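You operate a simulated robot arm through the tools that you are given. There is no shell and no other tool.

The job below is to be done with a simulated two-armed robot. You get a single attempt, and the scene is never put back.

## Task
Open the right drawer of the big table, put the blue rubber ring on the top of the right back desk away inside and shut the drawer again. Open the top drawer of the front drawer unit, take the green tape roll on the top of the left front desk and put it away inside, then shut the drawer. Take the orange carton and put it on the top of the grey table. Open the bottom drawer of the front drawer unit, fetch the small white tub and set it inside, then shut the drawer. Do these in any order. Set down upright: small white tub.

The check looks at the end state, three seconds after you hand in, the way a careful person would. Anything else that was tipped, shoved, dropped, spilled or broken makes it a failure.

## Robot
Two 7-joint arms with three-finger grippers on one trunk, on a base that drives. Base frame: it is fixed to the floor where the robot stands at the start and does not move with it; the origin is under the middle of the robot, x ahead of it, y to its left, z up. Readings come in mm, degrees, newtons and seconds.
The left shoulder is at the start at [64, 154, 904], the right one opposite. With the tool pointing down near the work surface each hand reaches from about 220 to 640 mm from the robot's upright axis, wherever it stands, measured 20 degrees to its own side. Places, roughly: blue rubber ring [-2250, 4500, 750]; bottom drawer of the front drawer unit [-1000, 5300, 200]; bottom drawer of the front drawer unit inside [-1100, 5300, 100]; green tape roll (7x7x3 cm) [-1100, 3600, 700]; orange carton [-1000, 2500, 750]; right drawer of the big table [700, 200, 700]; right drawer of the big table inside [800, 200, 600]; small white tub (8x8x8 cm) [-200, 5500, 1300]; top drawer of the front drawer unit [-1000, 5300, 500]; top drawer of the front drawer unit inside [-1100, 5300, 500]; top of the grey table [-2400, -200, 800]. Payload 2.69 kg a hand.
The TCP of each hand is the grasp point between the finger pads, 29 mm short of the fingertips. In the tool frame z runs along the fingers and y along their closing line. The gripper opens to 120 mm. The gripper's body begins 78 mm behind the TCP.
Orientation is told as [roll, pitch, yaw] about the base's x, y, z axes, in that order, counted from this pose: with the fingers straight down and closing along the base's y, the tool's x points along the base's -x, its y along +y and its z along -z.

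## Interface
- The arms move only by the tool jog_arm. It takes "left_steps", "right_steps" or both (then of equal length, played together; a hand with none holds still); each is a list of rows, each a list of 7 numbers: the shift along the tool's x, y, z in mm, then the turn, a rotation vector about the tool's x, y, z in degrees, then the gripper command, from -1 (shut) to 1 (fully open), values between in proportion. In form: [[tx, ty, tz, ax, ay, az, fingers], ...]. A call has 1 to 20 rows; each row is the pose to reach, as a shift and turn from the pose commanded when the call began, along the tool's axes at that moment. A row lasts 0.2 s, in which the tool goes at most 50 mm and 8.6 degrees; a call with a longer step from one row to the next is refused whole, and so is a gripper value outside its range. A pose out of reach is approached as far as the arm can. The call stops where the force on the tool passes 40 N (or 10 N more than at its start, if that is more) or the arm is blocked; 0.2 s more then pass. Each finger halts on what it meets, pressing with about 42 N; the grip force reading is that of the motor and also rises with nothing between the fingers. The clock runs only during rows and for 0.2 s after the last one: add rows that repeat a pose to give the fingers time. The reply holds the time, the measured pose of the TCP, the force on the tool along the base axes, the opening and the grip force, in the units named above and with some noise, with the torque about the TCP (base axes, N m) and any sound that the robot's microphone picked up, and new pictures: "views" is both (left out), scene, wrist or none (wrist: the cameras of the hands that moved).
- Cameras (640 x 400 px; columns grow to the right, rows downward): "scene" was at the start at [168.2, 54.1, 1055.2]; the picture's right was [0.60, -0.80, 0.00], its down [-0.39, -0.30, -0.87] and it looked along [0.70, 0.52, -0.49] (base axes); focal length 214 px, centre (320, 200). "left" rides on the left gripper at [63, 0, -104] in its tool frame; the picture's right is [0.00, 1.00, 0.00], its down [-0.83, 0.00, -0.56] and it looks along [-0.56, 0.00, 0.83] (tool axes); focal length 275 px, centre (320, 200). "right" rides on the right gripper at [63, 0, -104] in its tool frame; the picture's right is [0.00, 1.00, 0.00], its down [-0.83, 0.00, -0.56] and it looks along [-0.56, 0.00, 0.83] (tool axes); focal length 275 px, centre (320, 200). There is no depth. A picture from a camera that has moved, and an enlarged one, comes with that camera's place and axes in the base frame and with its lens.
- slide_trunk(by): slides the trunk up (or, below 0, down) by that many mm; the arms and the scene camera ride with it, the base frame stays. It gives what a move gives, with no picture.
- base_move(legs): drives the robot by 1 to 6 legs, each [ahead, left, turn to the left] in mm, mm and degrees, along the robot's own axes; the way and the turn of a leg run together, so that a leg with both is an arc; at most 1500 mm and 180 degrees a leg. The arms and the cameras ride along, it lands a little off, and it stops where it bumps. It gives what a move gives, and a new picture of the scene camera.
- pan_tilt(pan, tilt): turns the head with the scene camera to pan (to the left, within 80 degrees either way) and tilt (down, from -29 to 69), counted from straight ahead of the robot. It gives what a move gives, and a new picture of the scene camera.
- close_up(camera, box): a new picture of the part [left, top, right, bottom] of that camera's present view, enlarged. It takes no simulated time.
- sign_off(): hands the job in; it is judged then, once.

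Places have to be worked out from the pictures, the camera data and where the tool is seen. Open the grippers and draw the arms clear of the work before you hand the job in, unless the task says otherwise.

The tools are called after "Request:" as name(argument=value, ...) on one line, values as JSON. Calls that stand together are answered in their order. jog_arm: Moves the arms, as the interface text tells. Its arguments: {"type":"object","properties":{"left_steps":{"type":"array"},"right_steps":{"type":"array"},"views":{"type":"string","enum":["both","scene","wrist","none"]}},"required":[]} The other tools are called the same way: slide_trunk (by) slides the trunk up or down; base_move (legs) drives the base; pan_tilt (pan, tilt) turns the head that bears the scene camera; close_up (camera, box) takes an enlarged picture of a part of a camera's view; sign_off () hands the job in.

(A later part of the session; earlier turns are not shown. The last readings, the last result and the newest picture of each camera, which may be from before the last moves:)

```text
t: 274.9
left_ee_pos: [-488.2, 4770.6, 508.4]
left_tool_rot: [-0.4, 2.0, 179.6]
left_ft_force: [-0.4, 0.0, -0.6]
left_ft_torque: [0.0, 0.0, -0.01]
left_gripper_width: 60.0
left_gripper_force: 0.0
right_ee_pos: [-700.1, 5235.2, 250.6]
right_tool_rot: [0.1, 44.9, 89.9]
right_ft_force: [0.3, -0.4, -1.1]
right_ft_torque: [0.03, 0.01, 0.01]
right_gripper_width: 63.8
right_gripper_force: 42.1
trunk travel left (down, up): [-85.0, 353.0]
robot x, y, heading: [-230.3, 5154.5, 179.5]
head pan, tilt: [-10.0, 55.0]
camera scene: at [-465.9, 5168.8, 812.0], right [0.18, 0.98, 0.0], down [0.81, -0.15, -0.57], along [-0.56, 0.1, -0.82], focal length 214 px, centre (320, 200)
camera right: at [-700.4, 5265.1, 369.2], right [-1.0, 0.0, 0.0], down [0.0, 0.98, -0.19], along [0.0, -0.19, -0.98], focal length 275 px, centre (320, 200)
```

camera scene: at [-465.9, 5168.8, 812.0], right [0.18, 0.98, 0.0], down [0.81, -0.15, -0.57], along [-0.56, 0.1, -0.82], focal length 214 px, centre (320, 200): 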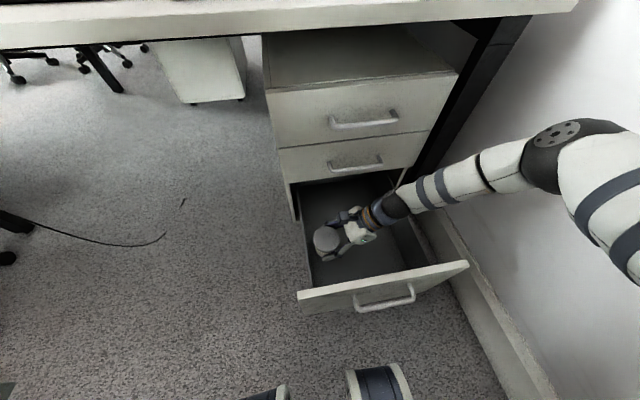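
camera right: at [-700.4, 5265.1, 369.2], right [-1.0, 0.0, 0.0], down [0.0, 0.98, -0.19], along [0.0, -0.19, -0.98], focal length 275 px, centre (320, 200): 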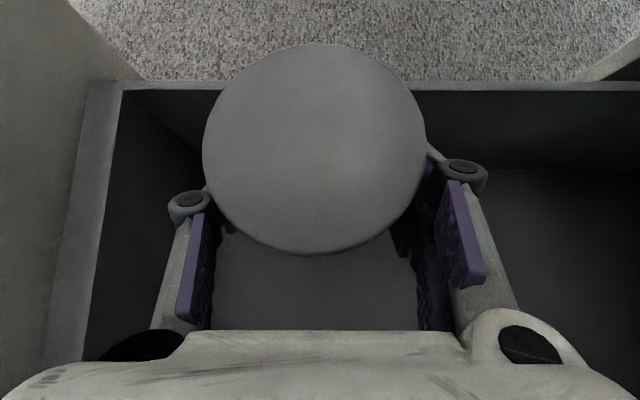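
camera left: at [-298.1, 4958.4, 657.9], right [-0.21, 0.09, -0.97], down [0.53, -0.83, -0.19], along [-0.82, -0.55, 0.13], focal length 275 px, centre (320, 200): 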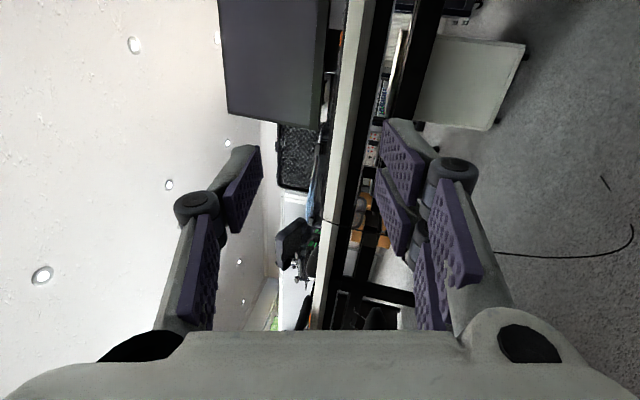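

The tub is inside the drawer's outline, 18 mm from the left wall. I shift it 8 mm away from that wall and lower another 115 mm.

Request:
jog_arm(right_steps=[[-17, 0, 8, 0, 0, 0, -0.5], [-35, 0, 24, 0, 0, 0, -0.5], [-52, 0, 41, 0, 0, 0, -0.5], [-69, 0, 58, 0, 0, 0, -0.5], [-86, 0, 75, 0, 0, 0, -0.5], [-86, 0, 75, 0, 0, 0, -0.5]])

```text
t: 276.3
left_ee_pos: [-488.3, 4770.9, 508.4]
left_tool_rot: [-0.6, 2.1, 179.6]
left_ft_force: [0.4, -0.4, -0.6]
left_ft_torque: [0.02, -0.02, 0.0]
left_gripper_width: 60.0
left_gripper_force: 0.0
right_ee_pos: [-700.8, 5241.8, 138.0]
right_tool_rot: [0.2, 44.9, 89.9]
right_ft_force: [-0.9, 0.3, -1.3]
right_ft_torque: [0.03, -0.03, -0.02]
right_gripper_width: 63.9
right_gripper_force: 42.0
trunk travel left (down, up): [-85.0, 353.0]
robot x, y, heading: [-231.0, 5152.5, 179.6]
head pan, tilt: [-10.0, 55.0]
camera scene: at [-465.9, 5168.8, 812.0], right [0.18, 0.98, 0.0], down [0.81, -0.15, -0.57], along [-0.56, 0.1, -0.82], focal length 214 px, centre (320, 200)
camera right: at [-702.1, 5271.9, 256.0], right [-1.0, 0.0, 0.0], down [0.0, 0.98, -0.19], along [0.0, -0.19, -0.98], focal length 275 px, centre (320, 200)
```

scene: 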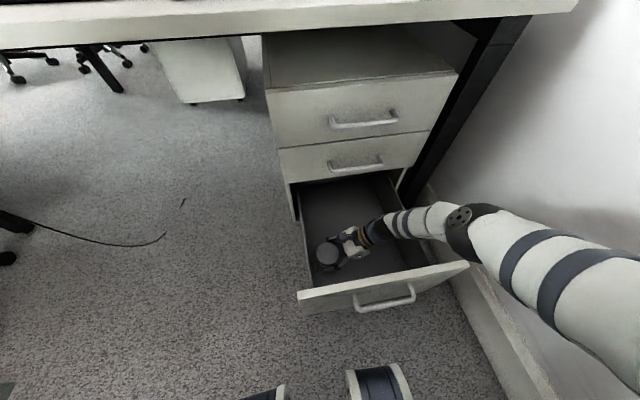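
right: 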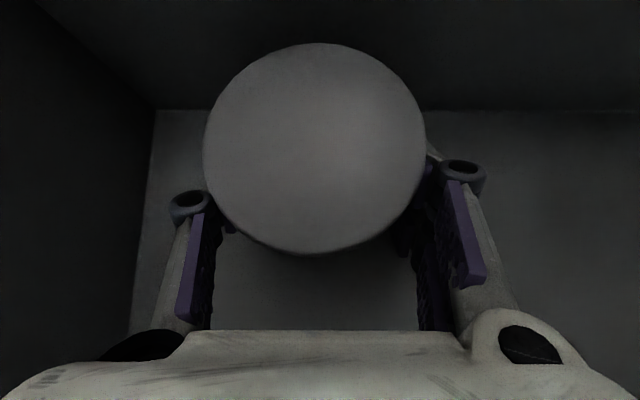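

The floor seems only 10–20 mm below the tub now. I lower in small steps until contact.

Request:
jog_arm(right_steps=[[-2.8, 0, 2.8, 0, 0, 0, -0.5], [-5.6, 0, 5.6, 0, 0, 0, -0.5], [-8.4, 0, 8.4, 0, 0, 0, -0.5], [-11.2, 0, 11.2, 0, 0, 0, -0.5]], views="wrist")

```text
t: 277.3
left_ee_pos: [-487.0, 4769.7, 507.7]
left_tool_rot: [-0.5, 2.1, 179.5]
left_ft_force: [-0.5, 0.3, -0.6]
left_ft_torque: [-0.02, -0.02, 0.01]
left_gripper_width: 60.1
left_gripper_force: 0.0
right_ee_pos: [-702.7, 5243.2, 122.7]
right_tool_rot: [0.1, 45.0, 89.8]
right_ft_force: [0.2, 2.9, 8.4]
right_ft_torque: [0.07, -0.29, 0.09]
right_gripper_width: 64.1
right_gripper_force: 42.4
trunk travel left (down, up): [-85.0, 353.0]
robot x, y, heading: [-229.4, 5156.9, 179.8]
head pan, tilt: [-10.0, 55.0]
camera right: at [-702.0, 5273.2, 241.3], right [-1.0, 0.0, 0.01], down [0.0, 0.98, -0.19], along [-0.01, -0.19, -0.98], focal length 275 px, centre (320, 200)
```

right: 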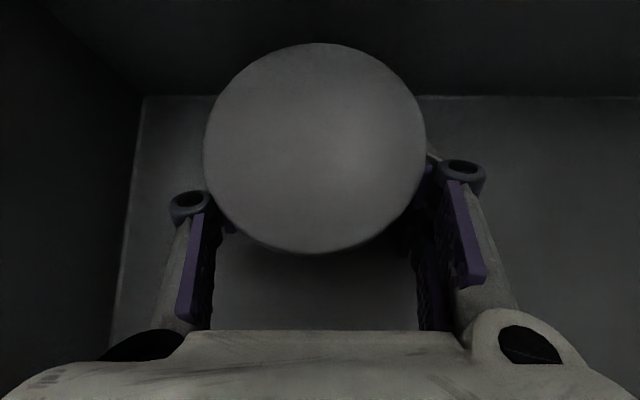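

The tub stands on the drawer floor (8 N contact). I open the fingers gently and draw the hand back up along its own axis, then straight up.

Request:
jog_arm(right_steps=[[0, 0, 0, 0, 0, 0, -0.1], [0, 0, 0, 0, 0, 0, 0.15], [0, 0, 0, 0, 0, 0, 0.4], [0, 0, 0, 0, 0, 0, 0.55], [0, 0, -20, 0, 0, 0, 0.55], [14, 0, -45, 0, 0, 0, 0.55], [40, 0, -70, 0, 0, 0, 0.55], [65, 0, -95, 0, 0, 0, 0.55], [90, 0, -120, 0, 0, 0, 0.55], [115, 0, -145, 0, 0, 0, 0.55]])

```text
t: 279.5
left_ee_pos: [-488.6, 4771.0, 507.2]
left_tool_rot: [-0.5, 2.1, 179.6]
left_ft_force: [0.2, 0.0, -0.2]
left_ft_torque: [-0.03, -0.04, -0.01]
left_gripper_width: 60.0
left_gripper_force: 0.0
right_ee_pos: [-700.4, 5265.1, 307.0]
right_tool_rot: [-0.1, 44.8, 89.7]
right_ft_force: [0.3, 0.4, -0.3]
right_ft_torque: [0.02, -0.03, -0.01]
right_gripper_width: 93.0
right_gripper_force: 0.0
trunk travel left (down, up): [-85.0, 353.0]
robot x, y, heading: [-232.1, 5155.6, 179.3]
head pan, tilt: [-10.0, 55.0]
camera scene: at [-465.8, 5168.8, 812.0], right [0.18, 0.98, 0.0], down [0.81, -0.15, -0.57], along [-0.56, 0.1, -0.82], focal length 214 px, centre (320, 200)
camera right: at [-700.9, 5294.5, 425.2], right [-1.0, 0.0, 0.0], down [0.0, 0.98, -0.19], along [0.0, -0.19, -0.98], focal length 275 px, centre (320, 200)
```

scene: 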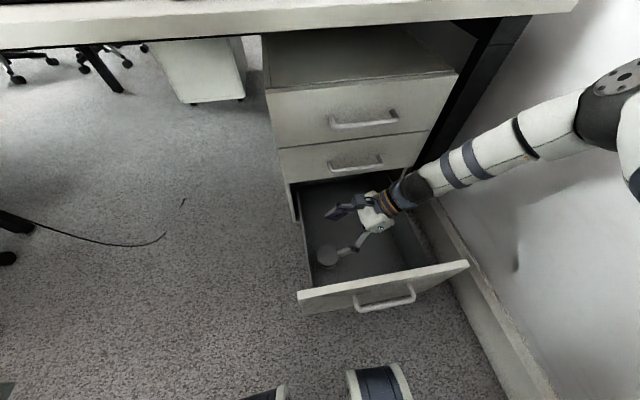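
right: 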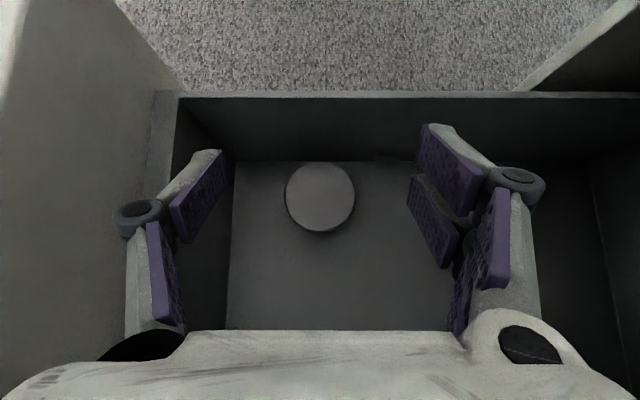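

The tub stands upright on the drawer floor. I raise the right hand out of the drawer and bring it back over the front panel.

Request:
jog_arm(right_steps=[[28, 0, -28, 0, 0, 0, 0.55], [56, 0, -56, 0, 0, 0, 0.3], [85, 0, -85, 0, 0, 0, 0], [113, 0, -113, 0, 0, 0, 0], [141, 0, -141, 0, 0, 0, 0], [170, 0, -170, 0, 0, 0, 0], [198, 0, -198, 0, 0, 0, 0], [212, -35, -212, 0, 0, 0, 0], [212, -75, -212, 0, 0, 0, 0], [212, -115, -212, 0, 0, 0, 0]], views="none")

Request:
base_move(legs=[[-380, 0, 0]])

```text
t: 281.7
left_ee_pos: [-487.5, 4764.2, 504.7]
left_tool_rot: [-1.0, 2.2, 179.7]
left_ft_force: [0.9, -0.4, -0.3]
left_ft_torque: [0.0, 0.0, 0.02]
left_gripper_width: 60.1
left_gripper_force: 0.0
right_ee_pos: [-586.2, 5253.8, 606.4]
right_tool_rot: [0.3, 44.2, 90.7]
right_ft_force: [-0.1, 0.8, -1.3]
right_ft_torque: [-0.01, 0.02, -0.02]
right_gripper_width: 59.7
right_gripper_force: 0.0
trunk travel left (down, up): [-85.0, 353.0]
robot x, y, heading: [-229.1, 5156.6, 180.1]
head pan, tilt: [-10.0, 55.0]
```

```text
t: 284.2
left_ee_pos: [-114.5, 4762.5, 506.2]
left_tool_rot: [-0.8, 2.0, 179.7]
left_ft_force: [0.5, -0.1, 0.6]
left_ft_torque: [-0.04, 0.0, 0.0]
left_gripper_width: 60.3
left_gripper_force: 0.1
right_ee_pos: [-211.8, 5253.5, 605.5]
right_tool_rot: [0.3, 44.2, 90.8]
right_ft_force: [-0.2, -0.8, -1.0]
right_ft_torque: [-0.02, -0.01, 0.0]
right_gripper_width: 60.1
right_gripper_force: 0.0
trunk travel left (down, up): [-85.0, 353.0]
robot x, y, heading: [141.7, 5153.1, 179.8]
head pan, tilt: [-10.0, 55.0]
stopped in leg 1: the robot was blocked; the commanded pose is now the measured one
camera scene: at [-93.5, 5160.1, 812.5], right [0.18, 0.98, 0.0], down [0.81, -0.14, -0.57], along [-0.56, 0.1, -0.82], focal length 214 px, centre (320, 200)
```

scene: 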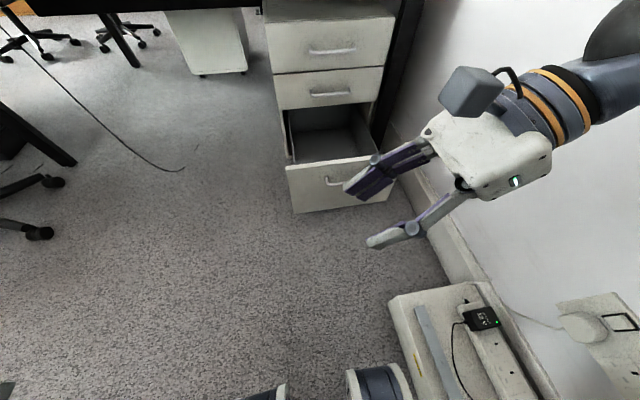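

The base was blocked before finishing its way back. I look to the right side and behind to see what it touched.

Request:
pan_tilt(pan=-75, tilt=50)

Request:
pan_tilt(pan=-80, tilt=20)

```text
t: 285.5
left_ee_pos: [-115.4, 4763.6, 504.9]
left_tool_rot: [-0.8, 2.3, 179.7]
left_ft_force: [-0.8, -0.4, -0.5]
left_ft_torque: [-0.01, 0.02, 0.0]
left_gripper_width: 60.1
left_gripper_force: 0.0
right_ee_pos: [-212.4, 5253.7, 605.8]
right_tool_rot: [0.2, 44.3, 90.5]
right_ft_force: [-0.4, -0.5, 0.1]
right_ft_torque: [0.0, -0.02, -0.04]
right_gripper_width: 60.0
right_gripper_force: 0.0
trunk travel left (down, up): [-85.0, 353.0]
robot x, y, heading: [137.4, 5155.3, 179.6]
head pan, tilt: [-75.0, 50.0]
camera scene: at [-43.3, 5221.5, 818.8], right [0.97, 0.26, 0.0], down [0.2, -0.74, -0.65], along [-0.16, 0.63, -0.76], focal length 214 px, centre (320, 200)
```

scene: 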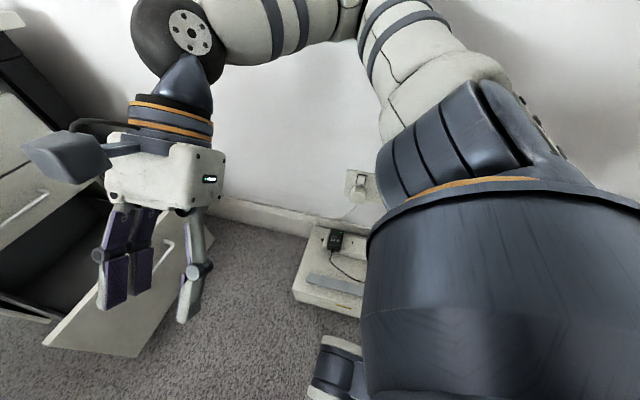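

```text
t: 286.5
left_ee_pos: [-115.1, 4763.2, 505.5]
left_tool_rot: [-0.9, 2.2, 179.7]
left_ft_force: [0.3, 0.1, 0.2]
left_ft_torque: [0.02, 0.02, 0.02]
left_gripper_width: 60.0
left_gripper_force: 0.1
right_ee_pos: [-212.4, 5253.7, 604.9]
right_tool_rot: [0.1, 44.1, 90.4]
right_ft_force: [0.8, -0.7, 0.2]
right_ft_torque: [0.03, 0.01, 0.02]
right_gripper_width: 60.1
right_gripper_force: 0.1
trunk travel left (down, up): [-85.0, 353.0]
robot x, y, heading: [141.7, 5154.0, 179.7]
head pan, tilt: [-80.0, 20.0]
camera scene: at [-39.6, 5238.5, 864.3], right [0.99, 0.17, 0.0], down [0.06, -0.33, -0.94], along [-0.16, 0.93, -0.34], focal length 214 px, centre (320, 200)
```

scene: 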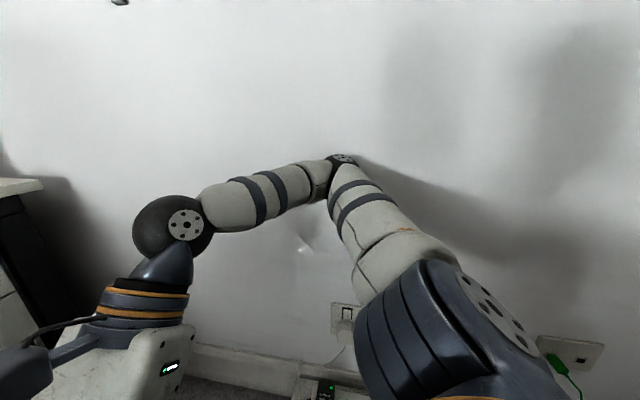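

The right elbow is brushing the wall. I strafe left, away from the wall, by 200 mm.

Request:
base_move(legs=[[0, 200, 0]])

Request:
pan_tilt(pan=-20, tilt=40)

```text
t: 288.6
left_ee_pos: [-114.0, 4566.2, 507.8]
left_tool_rot: [-0.6, 2.1, 179.8]
left_ft_force: [-0.2, 0.5, -0.5]
left_ft_torque: [-0.01, 0.0, -0.02]
left_gripper_width: 60.1
left_gripper_force: 0.0
right_ee_pos: [-212.9, 5057.2, 604.2]
right_tool_rot: [0.4, 44.6, 90.5]
right_ft_force: [0.1, -0.7, -0.5]
right_ft_torque: [0.01, 0.0, 0.0]
right_gripper_width: 60.1
right_gripper_force: 0.0
trunk travel left (down, up): [-85.0, 353.0]
robot x, y, heading: [139.6, 4954.6, 180.0]
head pan, tilt: [-80.0, 20.0]
camera scene: at [-39.4, 5043.4, 864.1], right [0.98, 0.17, 0.0], down [0.06, -0.34, -0.94], along [-0.16, 0.93, -0.34], focal length 214 px, centre (320, 200)
```

scene: 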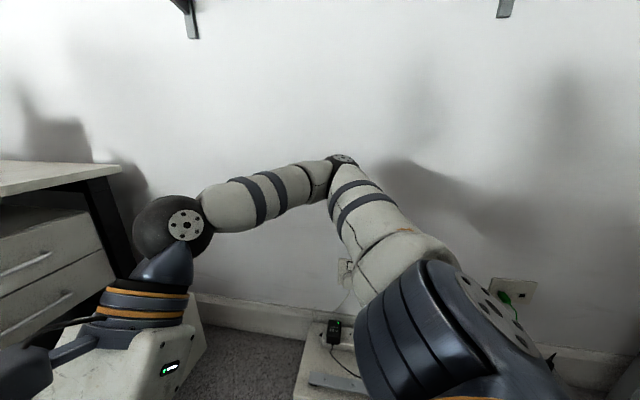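

```text
t: 289.9
left_ee_pos: [-113.5, 4566.4, 507.7]
left_tool_rot: [-0.6, 2.1, 179.8]
left_ft_force: [-0.2, 0.0, 0.1]
left_ft_torque: [-0.04, 0.01, -0.03]
left_gripper_width: 60.0
left_gripper_force: 0.0
right_ee_pos: [-212.7, 5055.4, 606.1]
right_tool_rot: [0.3, 44.6, 90.6]
right_ft_force: [-0.7, -0.1, 0.1]
right_ft_torque: [0.02, -0.03, 0.0]
right_gripper_width: 60.1
right_gripper_force: 0.0
trunk travel left (down, up): [-85.0, 353.0]
robot x, y, heading: [141.1, 4955.9, 180.1]
head pan, tilt: [-20.0, 40.0]
camera scene: at [-103.1, 4980.9, 832.7], right [0.34, 0.94, 0.0], down [0.6, -0.22, -0.77], along [-0.72, 0.26, -0.64], focal length 214 px, centre (320, 200)
```

scene: 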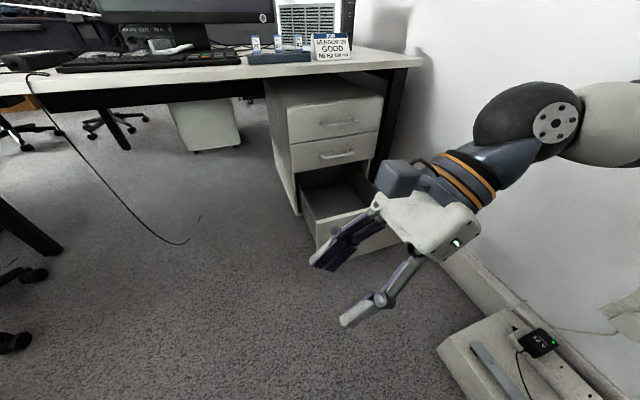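

Clear of the wall now. I turn the right hand to point forward with vertical closing (mirror of the left hand's handle posture).

Request:
jog_arm(right_steps=[[-15, 10, 3, -7.1, -2.9, -2.9, -0.5], [-30, 21, 7, -14.2, -5.9, -5.9, -1], [-45, 31, 10, -21.2, -8.8, -8.8, -1], [-60, 42, 13, -28.3, -11.7, -11.7, -1], [-75, 52, 16, -35.4, -14.7, -14.7, -1], [-90, 63, 20, -42.5, -17.6, -17.6, -1], [-105, 73, 23, -49.5, -20.5, -20.5, -1], [-121, 84, 26, -56.6, -23.5, -23.5, -1], [-136, 94, 30, -63.7, -26.4, -26.4, -1], [-151, 105, 33, -70.8, -29.3, -29.3, -1], [-166, 115, 36, -77.8, -32.3, -32.3, -1], [-181, 126, 40, -84.9, -35.2, -35.2, -1], [-181, 126, 40, -84.9, -35.2, -35.2, -1]])

```text
t: 292.8
left_ee_pos: [-115.5, 4566.1, 507.5]
left_tool_rot: [-0.4, 2.1, 179.8]
left_ft_force: [-0.1, 0.3, -0.1]
left_ft_torque: [-0.02, 0.03, -0.02]
left_gripper_width: 59.9
left_gripper_force: 0.0
right_ee_pos: [-375.4, 5130.1, 542.0]
right_tool_rot: [64.7, 13.4, 100.6]
right_ft_force: [-0.4, 0.0, -0.5]
right_ft_torque: [0.0, 0.03, 0.03]
right_gripper_width: 0.4
right_gripper_force: 28.6
right hand out of reach, approached as far as the arm can: row 2, 3, 4, 5, 6, 7, 8, 9, 10, 11, 12, 13
trunk travel left (down, up): [-85.0, 353.0]
robot x, y, heading: [144.0, 4952.8, 179.7]
head pan, tilt: [-20.0, 40.0]
camera scene: at [-103.1, 4980.9, 832.7], right [0.34, 0.94, 0.0], down [0.6, -0.22, -0.77], along [-0.72, 0.26, -0.64], focal length 214 px, centre (320, 200)
camera right: at [-275.2, 5098.6, 599.3], right [-0.46, 0.12, 0.88], down [0.33, 0.94, 0.04], along [-0.82, 0.31, -0.47], focal length 275 px, centre (320, 200)
```

scene: 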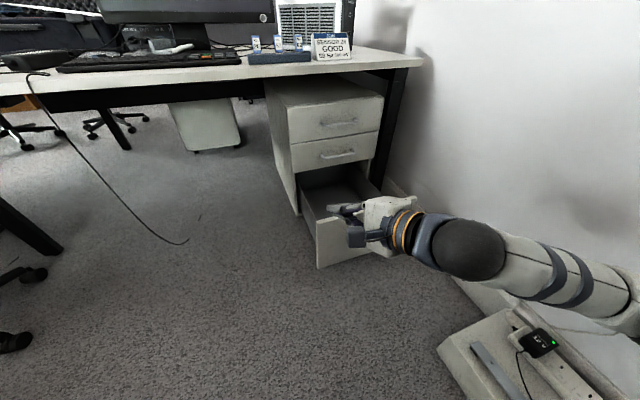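
right: 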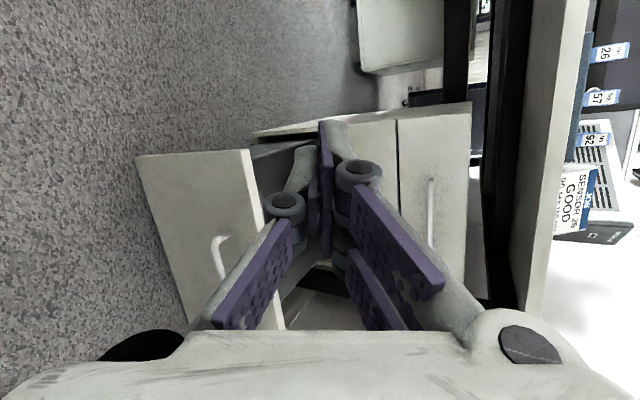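

The turn stopped short (still 24° down, 17° to the left). I bring the hand closer and finish the rotation.

Request:
jog_arm(right_steps=[[-5, -24, -9, -5.3, -2.8, -2.1, -1], [-10, -48, -18, -10.6, -5.5, -4.3, -1], [-14, -72, -27, -16, -8.3, -6.4, -1], [-19, -96, -36, -21.3, -11, -8.6, -1], [-24, -120, -45, -26.6, -13.8, -10.7, -1], [-24, -120, -45, -26.6, -13.8, -10.7, -1]])

```text
t: 294.1
left_ee_pos: [-113.5, 4566.4, 508.2]
left_tool_rot: [-0.5, 2.1, 179.8]
left_ft_force: [-0.5, -0.7, 0.9]
left_ft_torque: [0.0, -0.01, -0.04]
left_gripper_width: 60.0
left_gripper_force: 0.0
right_ee_pos: [-405.4, 5171.8, 664.8]
right_tool_rot: [81.0, 7.3, 101.1]
right_ft_force: [0.2, -0.3, -1.1]
right_ft_torque: [-0.01, 0.02, 0.0]
right_gripper_width: 0.0
right_gripper_force: 28.0
right hand out of reach, approached as far as the arm can: row 1, 2, 3, 4, 5, 6
trunk travel left (down, up): [-85.0, 353.0]
robot x, y, heading: [142.7, 4949.6, 180.0]
head pan, tilt: [-20.0, 40.0]
camera scene: at [-103.2, 4980.8, 832.6], right [0.34, 0.94, 0.0], down [0.6, -0.22, -0.77], along [-0.72, 0.26, -0.64], focal length 214 px, centre (320, 200)
camera right: at [-293.7, 5132.7, 688.7], right [-0.18, 0.09, 0.98], down [0.38, 0.93, -0.02], along [-0.91, 0.37, -0.2], focal length 275 px, centre (320, 200)
```

scene: 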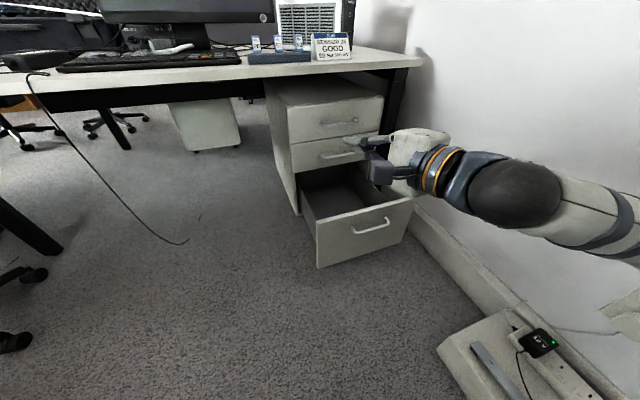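
right: 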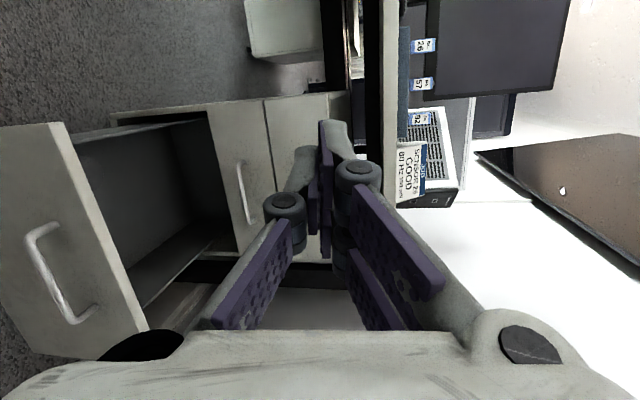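

The right arm settled into an awkward branch (hand too high). I turn it back to fingers-down and will use the left hand, whose handle posture is proven.

Request:
jog_arm(right_steps=[[3, 7, -15, 5.1, 3.6, -5, -0.5], [7, 14, -31, 10.2, 7.2, -9.9, 0], [10, 21, -46, 15.3, 10.8, -14.9, 0], [14, 28, -61, 20.4, 14.4, -19.9, 0], [17, 35, -76, 25.5, 18, -24.8, 0], [21, 42, -92, 30.6, 21.6, -29.8, 0], [24, 48, -107, 35.8, 25.2, -34.8, 0], [27, 55, -122, 40.9, 28.7, -39.7, 0], [31, 62, -138, 46, 32.3, -44.7, 0], [34, 69, -153, 51.1, 35.9, -49.6, 0], [38, 76, -168, 56.2, 39.5, -54.6, 0], [41, 83, -183, 61.3, 43.1, -59.6, 0], [45, 90, -199, 66.4, 46.7, -64.5, 0], [48, 97, -214, 71.5, 50.3, -69.5, 0], [48, 97, -214, 71.5, 50.3, -69.5, 0]], views="scene")

```text
t: 297.4
left_ee_pos: [-115.2, 4565.2, 507.8]
left_tool_rot: [-0.5, 2.2, 179.8]
left_ft_force: [0.1, 0.0, 0.3]
left_ft_torque: [-0.03, -0.01, -0.01]
left_gripper_width: 60.0
left_gripper_force: 0.0
right_ee_pos: [-209.7, 5153.3, 743.1]
right_tool_rot: [0.1, -0.2, 180.0]
right_ft_force: [0.2, 0.3, -0.8]
right_ft_torque: [0.03, 0.02, 0.0]
right_gripper_width: 59.9
right_gripper_force: 0.1
right hand out of reach, approached as far as the arm can: row 13, 14, 15
trunk travel left (down, up): [-85.0, 353.0]
robot x, y, heading: [145.0, 4951.0, 179.8]
head pan, tilt: [-20.0, 40.0]
camera scene: at [-103.1, 4980.8, 832.7], right [0.34, 0.94, 0.0], down [0.6, -0.22, -0.77], along [-0.72, 0.26, -0.64], focal length 214 px, centre (320, 200)
```

scene: 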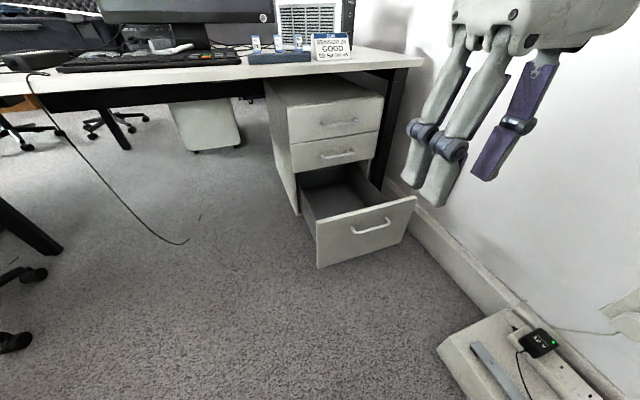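

The right hand points down again. A simple forward pitch of 45° will do for pushing: I tilt the right hand so its closed fingertips point forward-down, and lower it.

Request:
jog_arm(right_steps=[[0, 0, 40, 0, -6.4, 0, -0.5], [0, 0, 80, 0, -12.9, 0, -1], [0, 0, 120, 0, -19.3, 0, -1], [0, 0, 160, 0, -25.7, 0, -1], [0, 0, 200, 0, -32.1, 0, -1], [0, 0, 240, 0, -38.6, 0, -1], [0, 0, 280, 0, -45, 0, -1], [0, 0, 280, 0, -45, 0, -1]])

```text
t: 299.1
left_ee_pos: [-114.4, 4564.6, 507.9]
left_tool_rot: [-0.5, 2.0, 179.8]
left_ft_force: [-0.5, 0.1, -0.2]
left_ft_torque: [0.01, -0.01, 0.01]
left_gripper_width: 60.4
left_gripper_force: 0.0
right_ee_pos: [-306.4, 5123.1, 424.0]
right_tool_rot: [0.4, -43.7, 179.8]
right_ft_force: [0.1, 0.0, 0.0]
right_ft_torque: [0.02, 0.0, 0.0]
right_gripper_width: 0.1
right_gripper_force: 28.7
right hand out of reach, approached as far as the arm can: row 3, 4, 5, 6, 7, 8
trunk travel left (down, up): [-85.0, 353.0]
robot x, y, heading: [138.7, 4953.7, 180.1]
head pan, tilt: [-20.0, 40.0]
camera scene: at [-103.1, 4980.8, 832.7], right [0.34, 0.94, 0.0], down [0.6, -0.22, -0.77], along [-0.72, 0.26, -0.64], focal length 214 px, centre (320, 200)
camera right: at [-190.3, 5125.5, 454.8], right [0.0, -1.0, 0.0], down [-0.22, 0.0, 0.98], along [-0.98, -0.01, -0.22], focal length 275 px, centre (320, 200)
```

scene: 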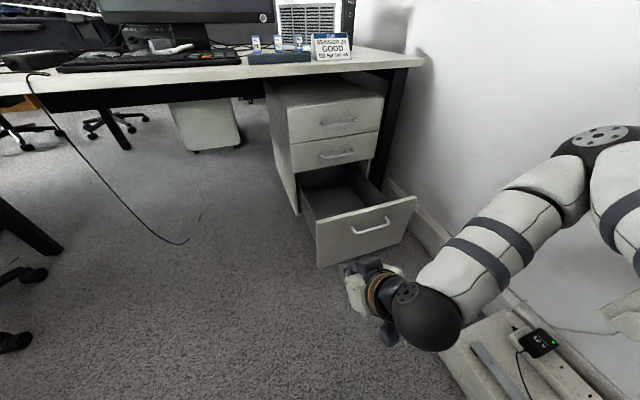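
right: 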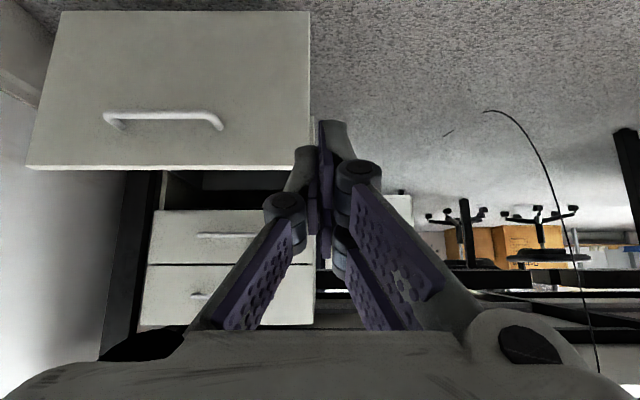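

The right hand is pitched 45° at [-306, 5123, 424]. The elbow limits how near the wall I can go, so I will push the panel at y≈5225 (left of the handle). I strafe right 100 mm and lower the hand.

Request:
base_move(legs=[[0, -100, 0]])

Request:
jog_arm(right_steps=[[-20, 0, 20, 0, -0.2, 0, -1], [-40, 0, 40, 0, -0.4, 0, -1], [-60, 0, 60, 0, -0.7, 0, -1], [-80, 0, 80, 0, -1, 0, -1], [-80, 0, 80, 0, -1.3, 0, -1]])

```text
t: 300.6
left_ee_pos: [-114.7, 4667.2, 506.9]
left_tool_rot: [-0.6, 2.2, 179.8]
left_ft_force: [-0.2, 0.2, 0.1]
left_ft_torque: [-0.01, -0.01, -0.03]
left_gripper_width: 60.1
left_gripper_force: 0.1
right_ee_pos: [-306.4, 5225.4, 425.0]
right_tool_rot: [0.4, -43.8, 179.8]
right_ft_force: [0.4, -0.1, -0.2]
right_ft_torque: [-0.01, 0.03, -0.02]
right_gripper_width: 0.1
right_gripper_force: 28.9
trunk travel left (down, up): [-85.0, 353.0]
robot x, y, heading: [142.0, 5054.6, 179.9]
head pan, tilt: [-20.0, 40.0]
camera scene: at [-103.0, 5081.5, 832.7], right [0.34, 0.94, 0.0], down [0.6, -0.22, -0.77], along [-0.72, 0.26, -0.64], focal length 214 px, centre (320, 200)
```

scene: 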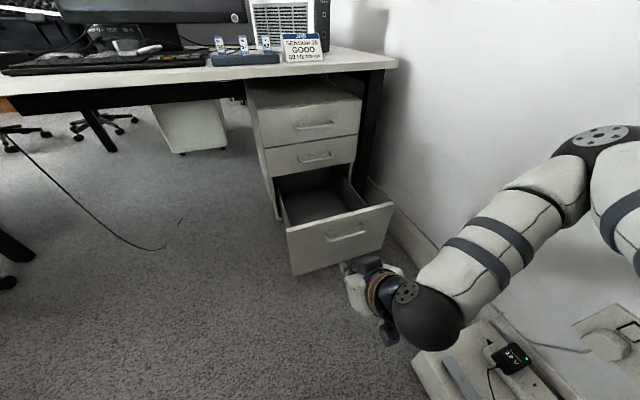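

```text
t: 301.8
left_ee_pos: [-114.5, 4666.3, 507.4]
left_tool_rot: [-0.4, 2.0, 179.8]
left_ft_force: [-0.2, 0.4, -0.6]
left_ft_torque: [0.01, 0.03, -0.01]
left_gripper_width: 60.1
left_gripper_force: 0.1
right_ee_pos: [-419.9, 5223.8, 421.6]
right_tool_rot: [0.4, -45.2, 179.8]
right_ft_force: [0.3, 1.0, 0.9]
right_ft_torque: [0.03, 0.01, 0.01]
right_gripper_width: 0.1
right_gripper_force: 29.0
trunk travel left (down, up): [-85.0, 353.0]
robot x, y, heading: [141.1, 5051.1, 179.9]
head pan, tilt: [-20.0, 40.0]
camera scene: at [-103.0, 5081.5, 832.6], right [0.34, 0.94, 0.0], down [0.6, -0.22, -0.77], along [-0.72, 0.26, -0.64], focal length 214 px, centre (320, 200)
camera right: at [-303.9, 5225.4, 450.1], right [0.0, -1.0, 0.0], down [-0.19, 0.0, 0.98], along [-0.98, 0.0, -0.19], focal length 275 px, centre (320, 200)
```

scene: 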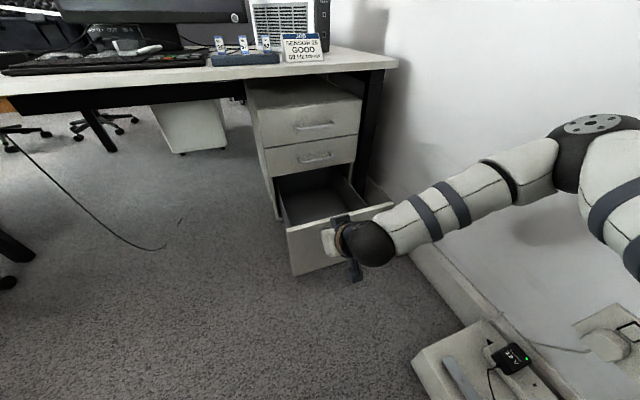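
right: 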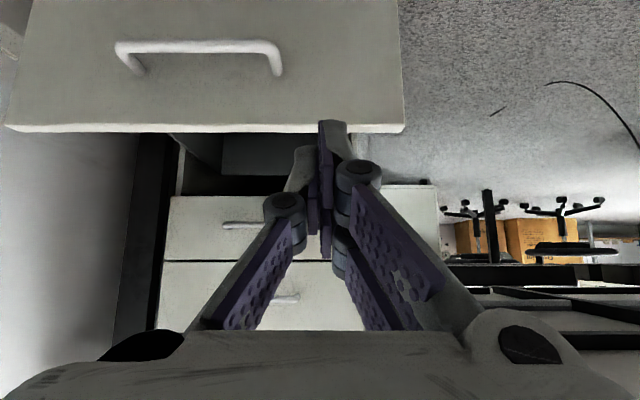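

I moved ahead instead of down (axis mix-up); nothing was touched. Now I go straight down 120 mm in front of the panel.

Request:
jog_arm(right_steps=[[20, 0, 20, 0, 0, 0, -1], [42, 0, 42, 0, 0, 0, -1], [64, 0, 64, 0, 0, 0, -1], [85, 0, 85, 0, 0, 0, -1], [85, 0, 85, 0, 0, 0, -1]])

```text
t: 303.0
left_ee_pos: [-114.4, 4666.9, 506.9]
left_tool_rot: [-0.5, 2.1, 179.8]
left_ft_force: [-0.4, 0.2, 0.7]
left_ft_torque: [0.03, -0.05, 0.05]
left_gripper_width: 59.8
left_gripper_force: 0.1
right_ee_pos: [-424.9, 5213.7, 332.1]
right_tool_rot: [0.1, -44.6, 178.9]
right_ft_force: [0.2, 0.1, 1.1]
right_ft_torque: [-0.02, 0.01, 0.01]
right_gripper_width: 0.3
right_gripper_force: 28.0
right hand out of reach, approached as far as the arm can: row 3, 4, 5
trunk travel left (down, up): [-85.0, 353.0]
robot x, y, heading: [143.0, 5053.3, 179.8]
head pan, tilt: [-20.0, 40.0]
camera scene: at [-103.0, 5081.5, 832.7], right [0.34, 0.94, 0.0], down [0.6, -0.22, -0.77], along [-0.72, 0.26, -0.64], focal length 214 px, centre (320, 200)
camera right: at [-306.7, 5212.5, 362.3], right [-0.01, -1.0, 0.0], down [-0.2, 0.0, 0.98], along [-0.98, 0.01, -0.2], focal length 275 px, centre (320, 200)
```

scene: 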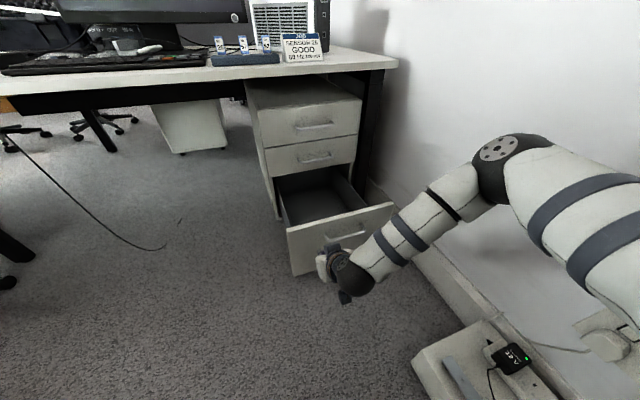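
right: 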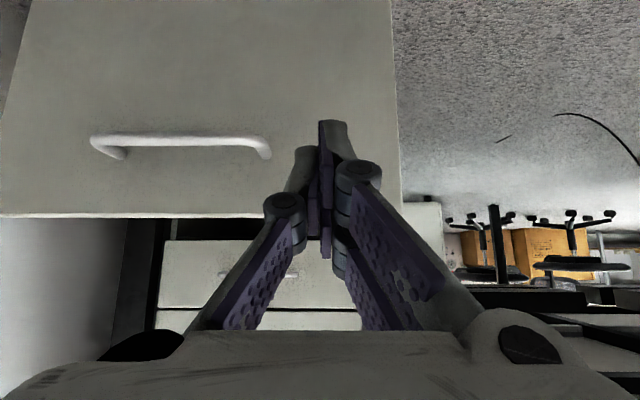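

The tip is level with z≈311, just below the panel's top edge (330). I lower the trunk 40 mm for a better contact height, then drive forward to push the drawer in.

Request:
slide_trunk(by=-40)

Request:
base_move(legs=[[100, 0, 0], [80, 0, 0]])

```text
t: 303.8
left_ee_pos: [-119.0, 4664.5, 463.9]
left_tool_rot: [-0.6, 3.7, 179.7]
left_ft_force: [-1.3, 0.1, 0.0]
left_ft_torque: [0.0, 0.02, 0.01]
left_gripper_width: 60.1
left_gripper_force: 0.1
right_ee_pos: [-421.0, 5213.8, 275.4]
right_tool_rot: [-0.1, -42.5, 179.1]
right_ft_force: [0.0, 0.3, -0.2]
right_ft_torque: [0.06, -0.01, -0.03]
right_gripper_width: 0.0
right_gripper_force: 28.3
trunk travel left (down, up): [-45.0, 393.0]
robot x, y, heading: [143.8, 5053.5, 179.9]
head pan, tilt: [-20.0, 40.0]
```

```text
t: 305.6
left_ee_pos: [-299.2, 4664.9, 464.1]
left_tool_rot: [-0.7, 3.7, 179.7]
left_ft_force: [0.4, -0.5, 0.0]
left_ft_torque: [0.02, 0.0, 0.0]
left_gripper_width: 59.9
left_gripper_force: 0.0
right_ee_pos: [-601.1, 5214.1, 275.0]
right_tool_rot: [0.0, -42.5, 179.0]
right_ft_force: [-0.2, 0.5, -0.3]
right_ft_torque: [0.0, 0.05, 0.03]
right_gripper_width: 0.0
right_gripper_force: 29.0
trunk travel left (down, up): [-45.0, 393.0]
robot x, y, heading: [-41.1, 5051.4, 180.2]
head pan, tilt: [-20.0, 40.0]
camera scene: at [-296.9, 5082.2, 789.4], right [0.34, 0.94, 0.0], down [0.6, -0.22, -0.77], along [-0.72, 0.26, -0.64], focal length 214 px, centre (320, 200)
```

scene: 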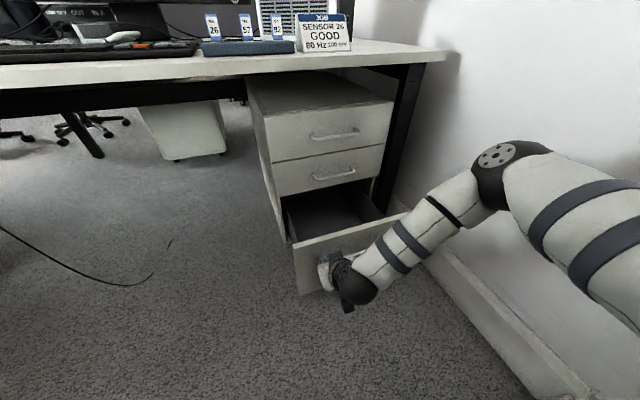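

The drawer is moving in (face at about x≈-622). I continue in steps while watching the elbow against the desk.

Request:
base_move(legs=[[70, 0, 0], [60, 0, 0]])

```text
t: 307.2
left_ee_pos: [-427.6, 4666.5, 465.0]
left_tool_rot: [-0.7, 3.7, 179.7]
left_ft_force: [-0.4, -0.1, -0.9]
left_ft_torque: [-0.02, -0.05, -0.02]
left_gripper_width: 59.8
left_gripper_force: 0.1
right_ee_pos: [-729.0, 5214.4, 274.0]
right_tool_rot: [0.0, -42.5, 179.0]
right_ft_force: [0.3, -0.9, -0.6]
right_ft_torque: [0.01, -0.04, -0.05]
right_gripper_width: 0.1
right_gripper_force: 28.5
trunk travel left (down, up): [-45.0, 393.0]
robot x, y, heading: [-167.8, 5053.1, 180.0]
head pan, tilt: [-20.0, 40.0]
camera scene: at [-425.8, 5082.5, 789.4], right [0.34, 0.94, 0.0], down [0.6, -0.22, -0.77], along [-0.72, 0.26, -0.64], focal length 214 px, centre (320, 200)
```

scene: 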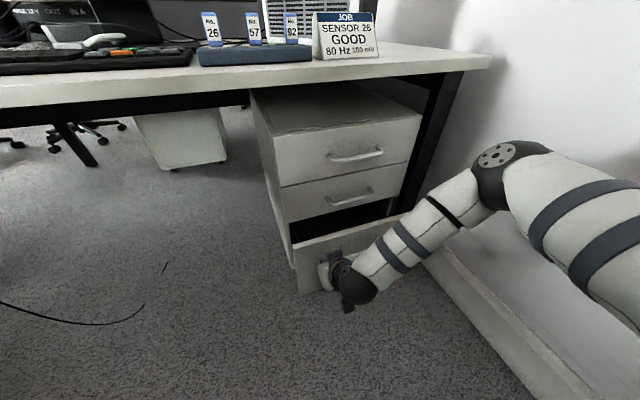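

About 117 mm remain, and the elbow stays clear of the desk. I push on in shorter legs.

Request:
base_move(legs=[[50, 0, 0], [40, 0, 0]])

Request:
base_move(legs=[[30, 0, 0]])

```text
t: 308.6
left_ee_pos: [-519.1, 4665.8, 464.4]
left_tool_rot: [-0.7, 3.8, 179.8]
left_ft_force: [-0.3, 0.7, 0.6]
left_ft_torque: [0.02, 0.02, -0.02]
left_gripper_width: 60.1
left_gripper_force: 0.0
right_ee_pos: [-820.1, 5214.9, 275.0]
right_tool_rot: [-0.1, -42.6, 179.1]
right_ft_force: [1.1, 0.4, 0.3]
right_ft_torque: [-0.02, 0.0, -0.03]
right_gripper_width: 0.0
right_gripper_force: 28.0
trunk travel left (down, up): [-45.0, 393.0]
robot x, y, heading: [-257.6, 5052.1, 180.2]
head pan, tilt: [-20.0, 40.0]
camera scene: at [-515.7, 5082.3, 789.4], right [0.34, 0.94, 0.0], down [0.6, -0.22, -0.77], along [-0.72, 0.26, -0.64], focal length 214 px, centre (320, 200)
```

scene: 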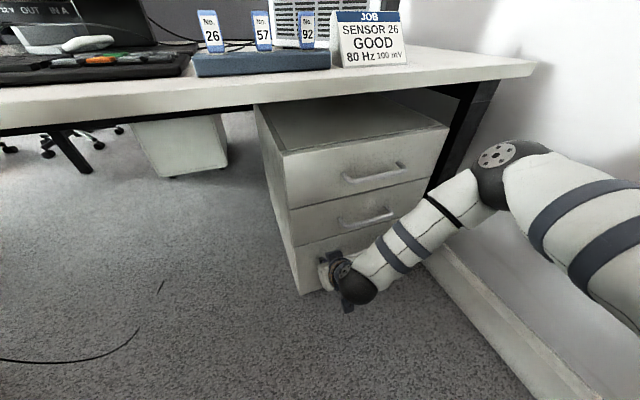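

```text
t: 309.5
left_ee_pos: [-535.8, 4665.5, 463.7]
left_tool_rot: [-0.7, 3.7, 179.9]
left_ft_force: [-1.2, 0.1, -0.5]
left_ft_torque: [-0.01, 0.02, 0.0]
left_gripper_width: 60.2
left_gripper_force: 0.0
right_ee_pos: [-832.6, 5213.3, 273.5]
right_tool_rot: [0.0, -41.7, 179.2]
right_ft_force: [2.1, 0.2, 0.7]
right_ft_torque: [-0.01, 0.03, 0.03]
right_gripper_width: 0.0
right_gripper_force: 28.5
trunk travel left (down, up): [-45.0, 393.0]
robot x, y, heading: [-273.4, 5053.0, 180.0]
head pan, tilt: [-20.0, 40.0]
stopped in leg 1: the force on the tool passed its limit at 60 N (the readings are from after the stop); the commanded pose is now the measured one
camera scene: at [-533.8, 5082.4, 789.4], right [0.34, 0.94, 0.0], down [0.6, -0.22, -0.77], along [-0.72, 0.26, -0.64], focal length 214 px, centre (320, 200)
```

scene: 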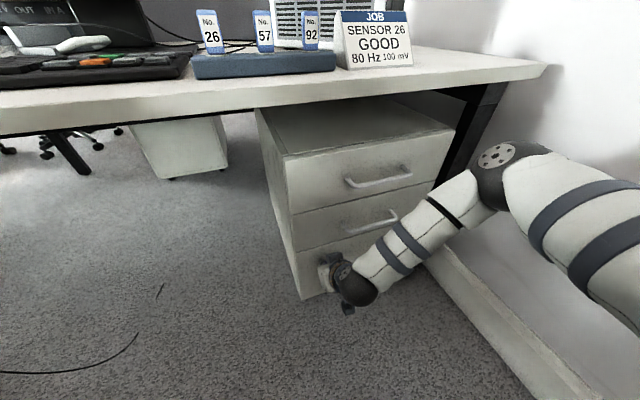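

The push stopped with 60 N, so the drawer should be at its stop. I push a few mm more with the arm and check flushness in the wrist camera.

Request:
jog_arm(right_steps=[[-3, 0, 3, 0, 0, 0, -1], [-6, 0, 6, 0, 0, 0, -1], [-9, 0, 9, 0, 0, 0, -1]])

Request:
close_up(camera="scene", box=[250, 130, 470, 310])

```text
t: 310.0
left_ee_pos: [-534.8, 4665.8, 462.8]
left_tool_rot: [-0.6, 3.7, 179.8]
left_ft_force: [-0.4, 0.5, -0.6]
left_ft_torque: [-0.01, 0.03, 0.0]
left_gripper_width: 59.8
left_gripper_force: 0.0
right_ee_pos: [-833.9, 5211.9, 266.8]
right_tool_rot: [0.3, -41.0, 179.2]
right_ft_force: [1.8, -1.1, -1.7]
right_ft_torque: [0.0, -0.03, 0.03]
right_gripper_width: 0.1
right_gripper_force: 28.9
trunk travel left (down, up): [-45.0, 393.0]
robot x, y, heading: [-275.8, 5051.7, 180.1]
head pan, tilt: [-20.0, 40.0]
stopped in row 2 (right hand): the force on the tool passed its limit at 47 N (the readings are from after the stop); the commanded pose is now the measured one
camera scene: at [-533.3, 5082.6, 789.2], right [0.34, 0.94, 0.0], down [0.6, -0.22, -0.77], along [-0.72, 0.26, -0.64], focal length 214 px, centre (320, 200)
camera right: at [-718.6, 5212.3, 305.6], right [-0.01, -1.0, 0.0], down [-0.26, 0.0, 0.96], along [-0.96, 0.01, -0.26], focal length 275 px, centre (320, 200)
```

scene: 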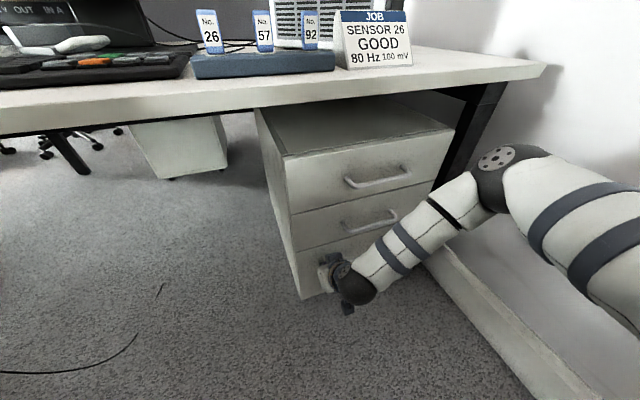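
right: 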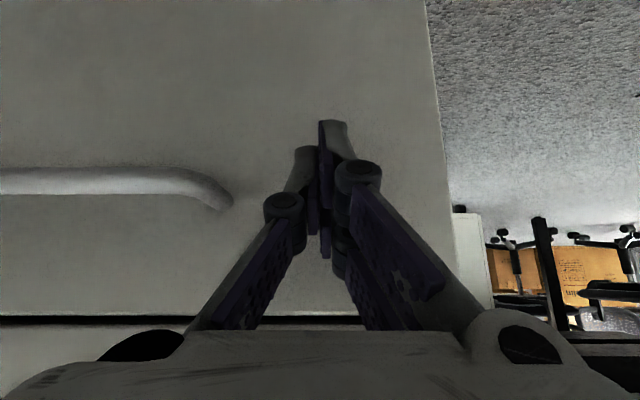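

```text
2.22 times, centred on (360, 220) of scene
camera zoom: at [-533.3, 5082.6, 789.2], right [0.34, 0.94, 0.0], down [0.6, -0.22, -0.77], along [-0.72, 0.26, -0.64], focal length 477 px, centre (231, 156)
```

zoom: 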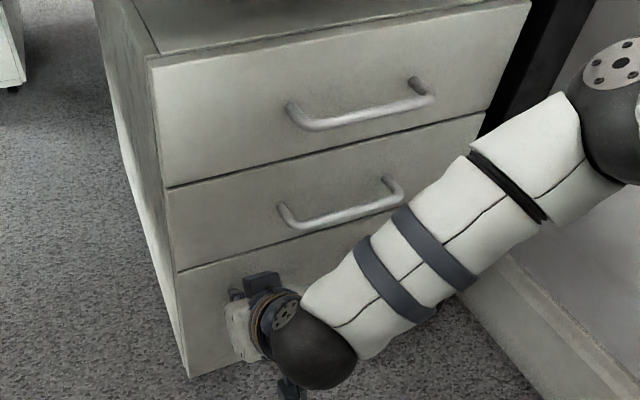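

The bottom drawer is flush shut. I back away, level the right hand back to fingers-down and raise it.

Request:
base_move(legs=[[-420, 60, 0]])

Request:
jog_arm(right_steps=[[-15, 0, -35, 0, 5, 0, -0.5], [-30, 0, -70, 0, 10, 0, 0], [-45, 0, -105, 0, 15, 0, 0], [-60, 0, -140, 0, 20, 0, 0], [-75, 0, -175, 0, 26, 0, 0], [-90, 0, -200, 0, 32, 0, 0], [-105, 0, -220, 0, 37, 0, 0], [-120, 0, -240, 0, 41, 0, 0], [-140, 0, -260, 0, 41, 0, 0]], views="scene")

```text
t: 312.6
left_ee_pos: [-118.0, 4607.2, 463.5]
left_tool_rot: [-0.6, 3.6, 179.6]
left_ft_force: [0.3, -0.1, 0.0]
left_ft_torque: [-0.01, 0.02, -0.01]
left_gripper_width: 59.9
left_gripper_force: 0.1
right_ee_pos: [-415.2, 5154.7, 268.7]
right_tool_rot: [0.3, -41.1, 179.0]
right_ft_force: [-0.3, -0.2, -0.3]
right_ft_torque: [-0.02, -0.02, 0.02]
right_gripper_width: 0.0
right_gripper_force: 28.4
trunk travel left (down, up): [-45.0, 393.0]
robot x, y, heading: [146.5, 4996.0, 179.5]
head pan, tilt: [-20.0, 40.0]
camera scene: at [-114.4, 5024.1, 789.3], right [0.35, 0.94, 0.0], down [0.6, -0.22, -0.77], along [-0.72, 0.27, -0.64], focal length 214 px, centre (320, 200)
```

scene: 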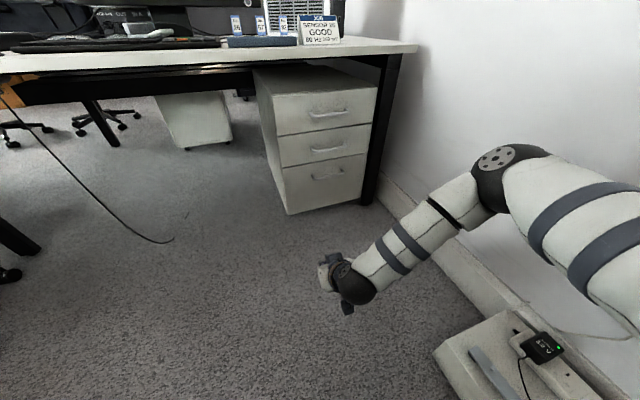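

```text
t: 314.6
left_ee_pos: [-117.1, 4608.2, 464.0]
left_tool_rot: [-0.6, 3.7, 179.6]
left_ft_force: [-0.9, 0.2, 0.4]
left_ft_torque: [0.02, 0.0, -0.03]
left_gripper_width: 60.1
left_gripper_force: 0.1
right_ee_pos: [-349.8, 5154.4, 557.4]
right_tool_rot: [0.2, 0.0, 179.2]
right_ft_force: [-0.4, 0.4, 1.1]
right_ft_torque: [-0.01, -0.01, -0.01]
right_gripper_width: 59.8
right_gripper_force: 0.0
trunk travel left (down, up): [-45.0, 393.0]
robot x, y, heading: [144.7, 4994.2, 179.6]
head pan, tilt: [-20.0, 40.0]
camera scene: at [-114.3, 5024.1, 789.3], right [0.35, 0.94, 0.0], down [0.6, -0.22, -0.77], along [-0.72, 0.27, -0.64], focal length 214 px, centre (320, 200)
```

scene: 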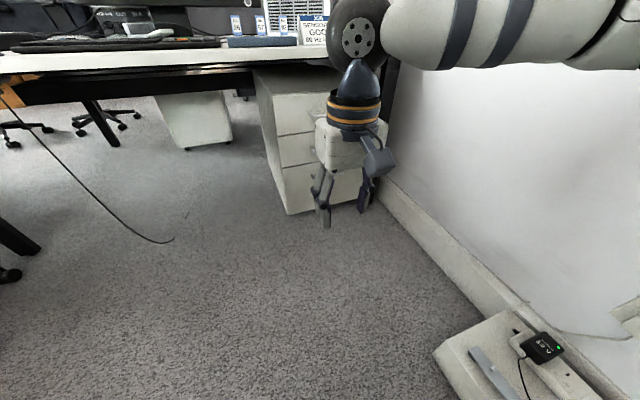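

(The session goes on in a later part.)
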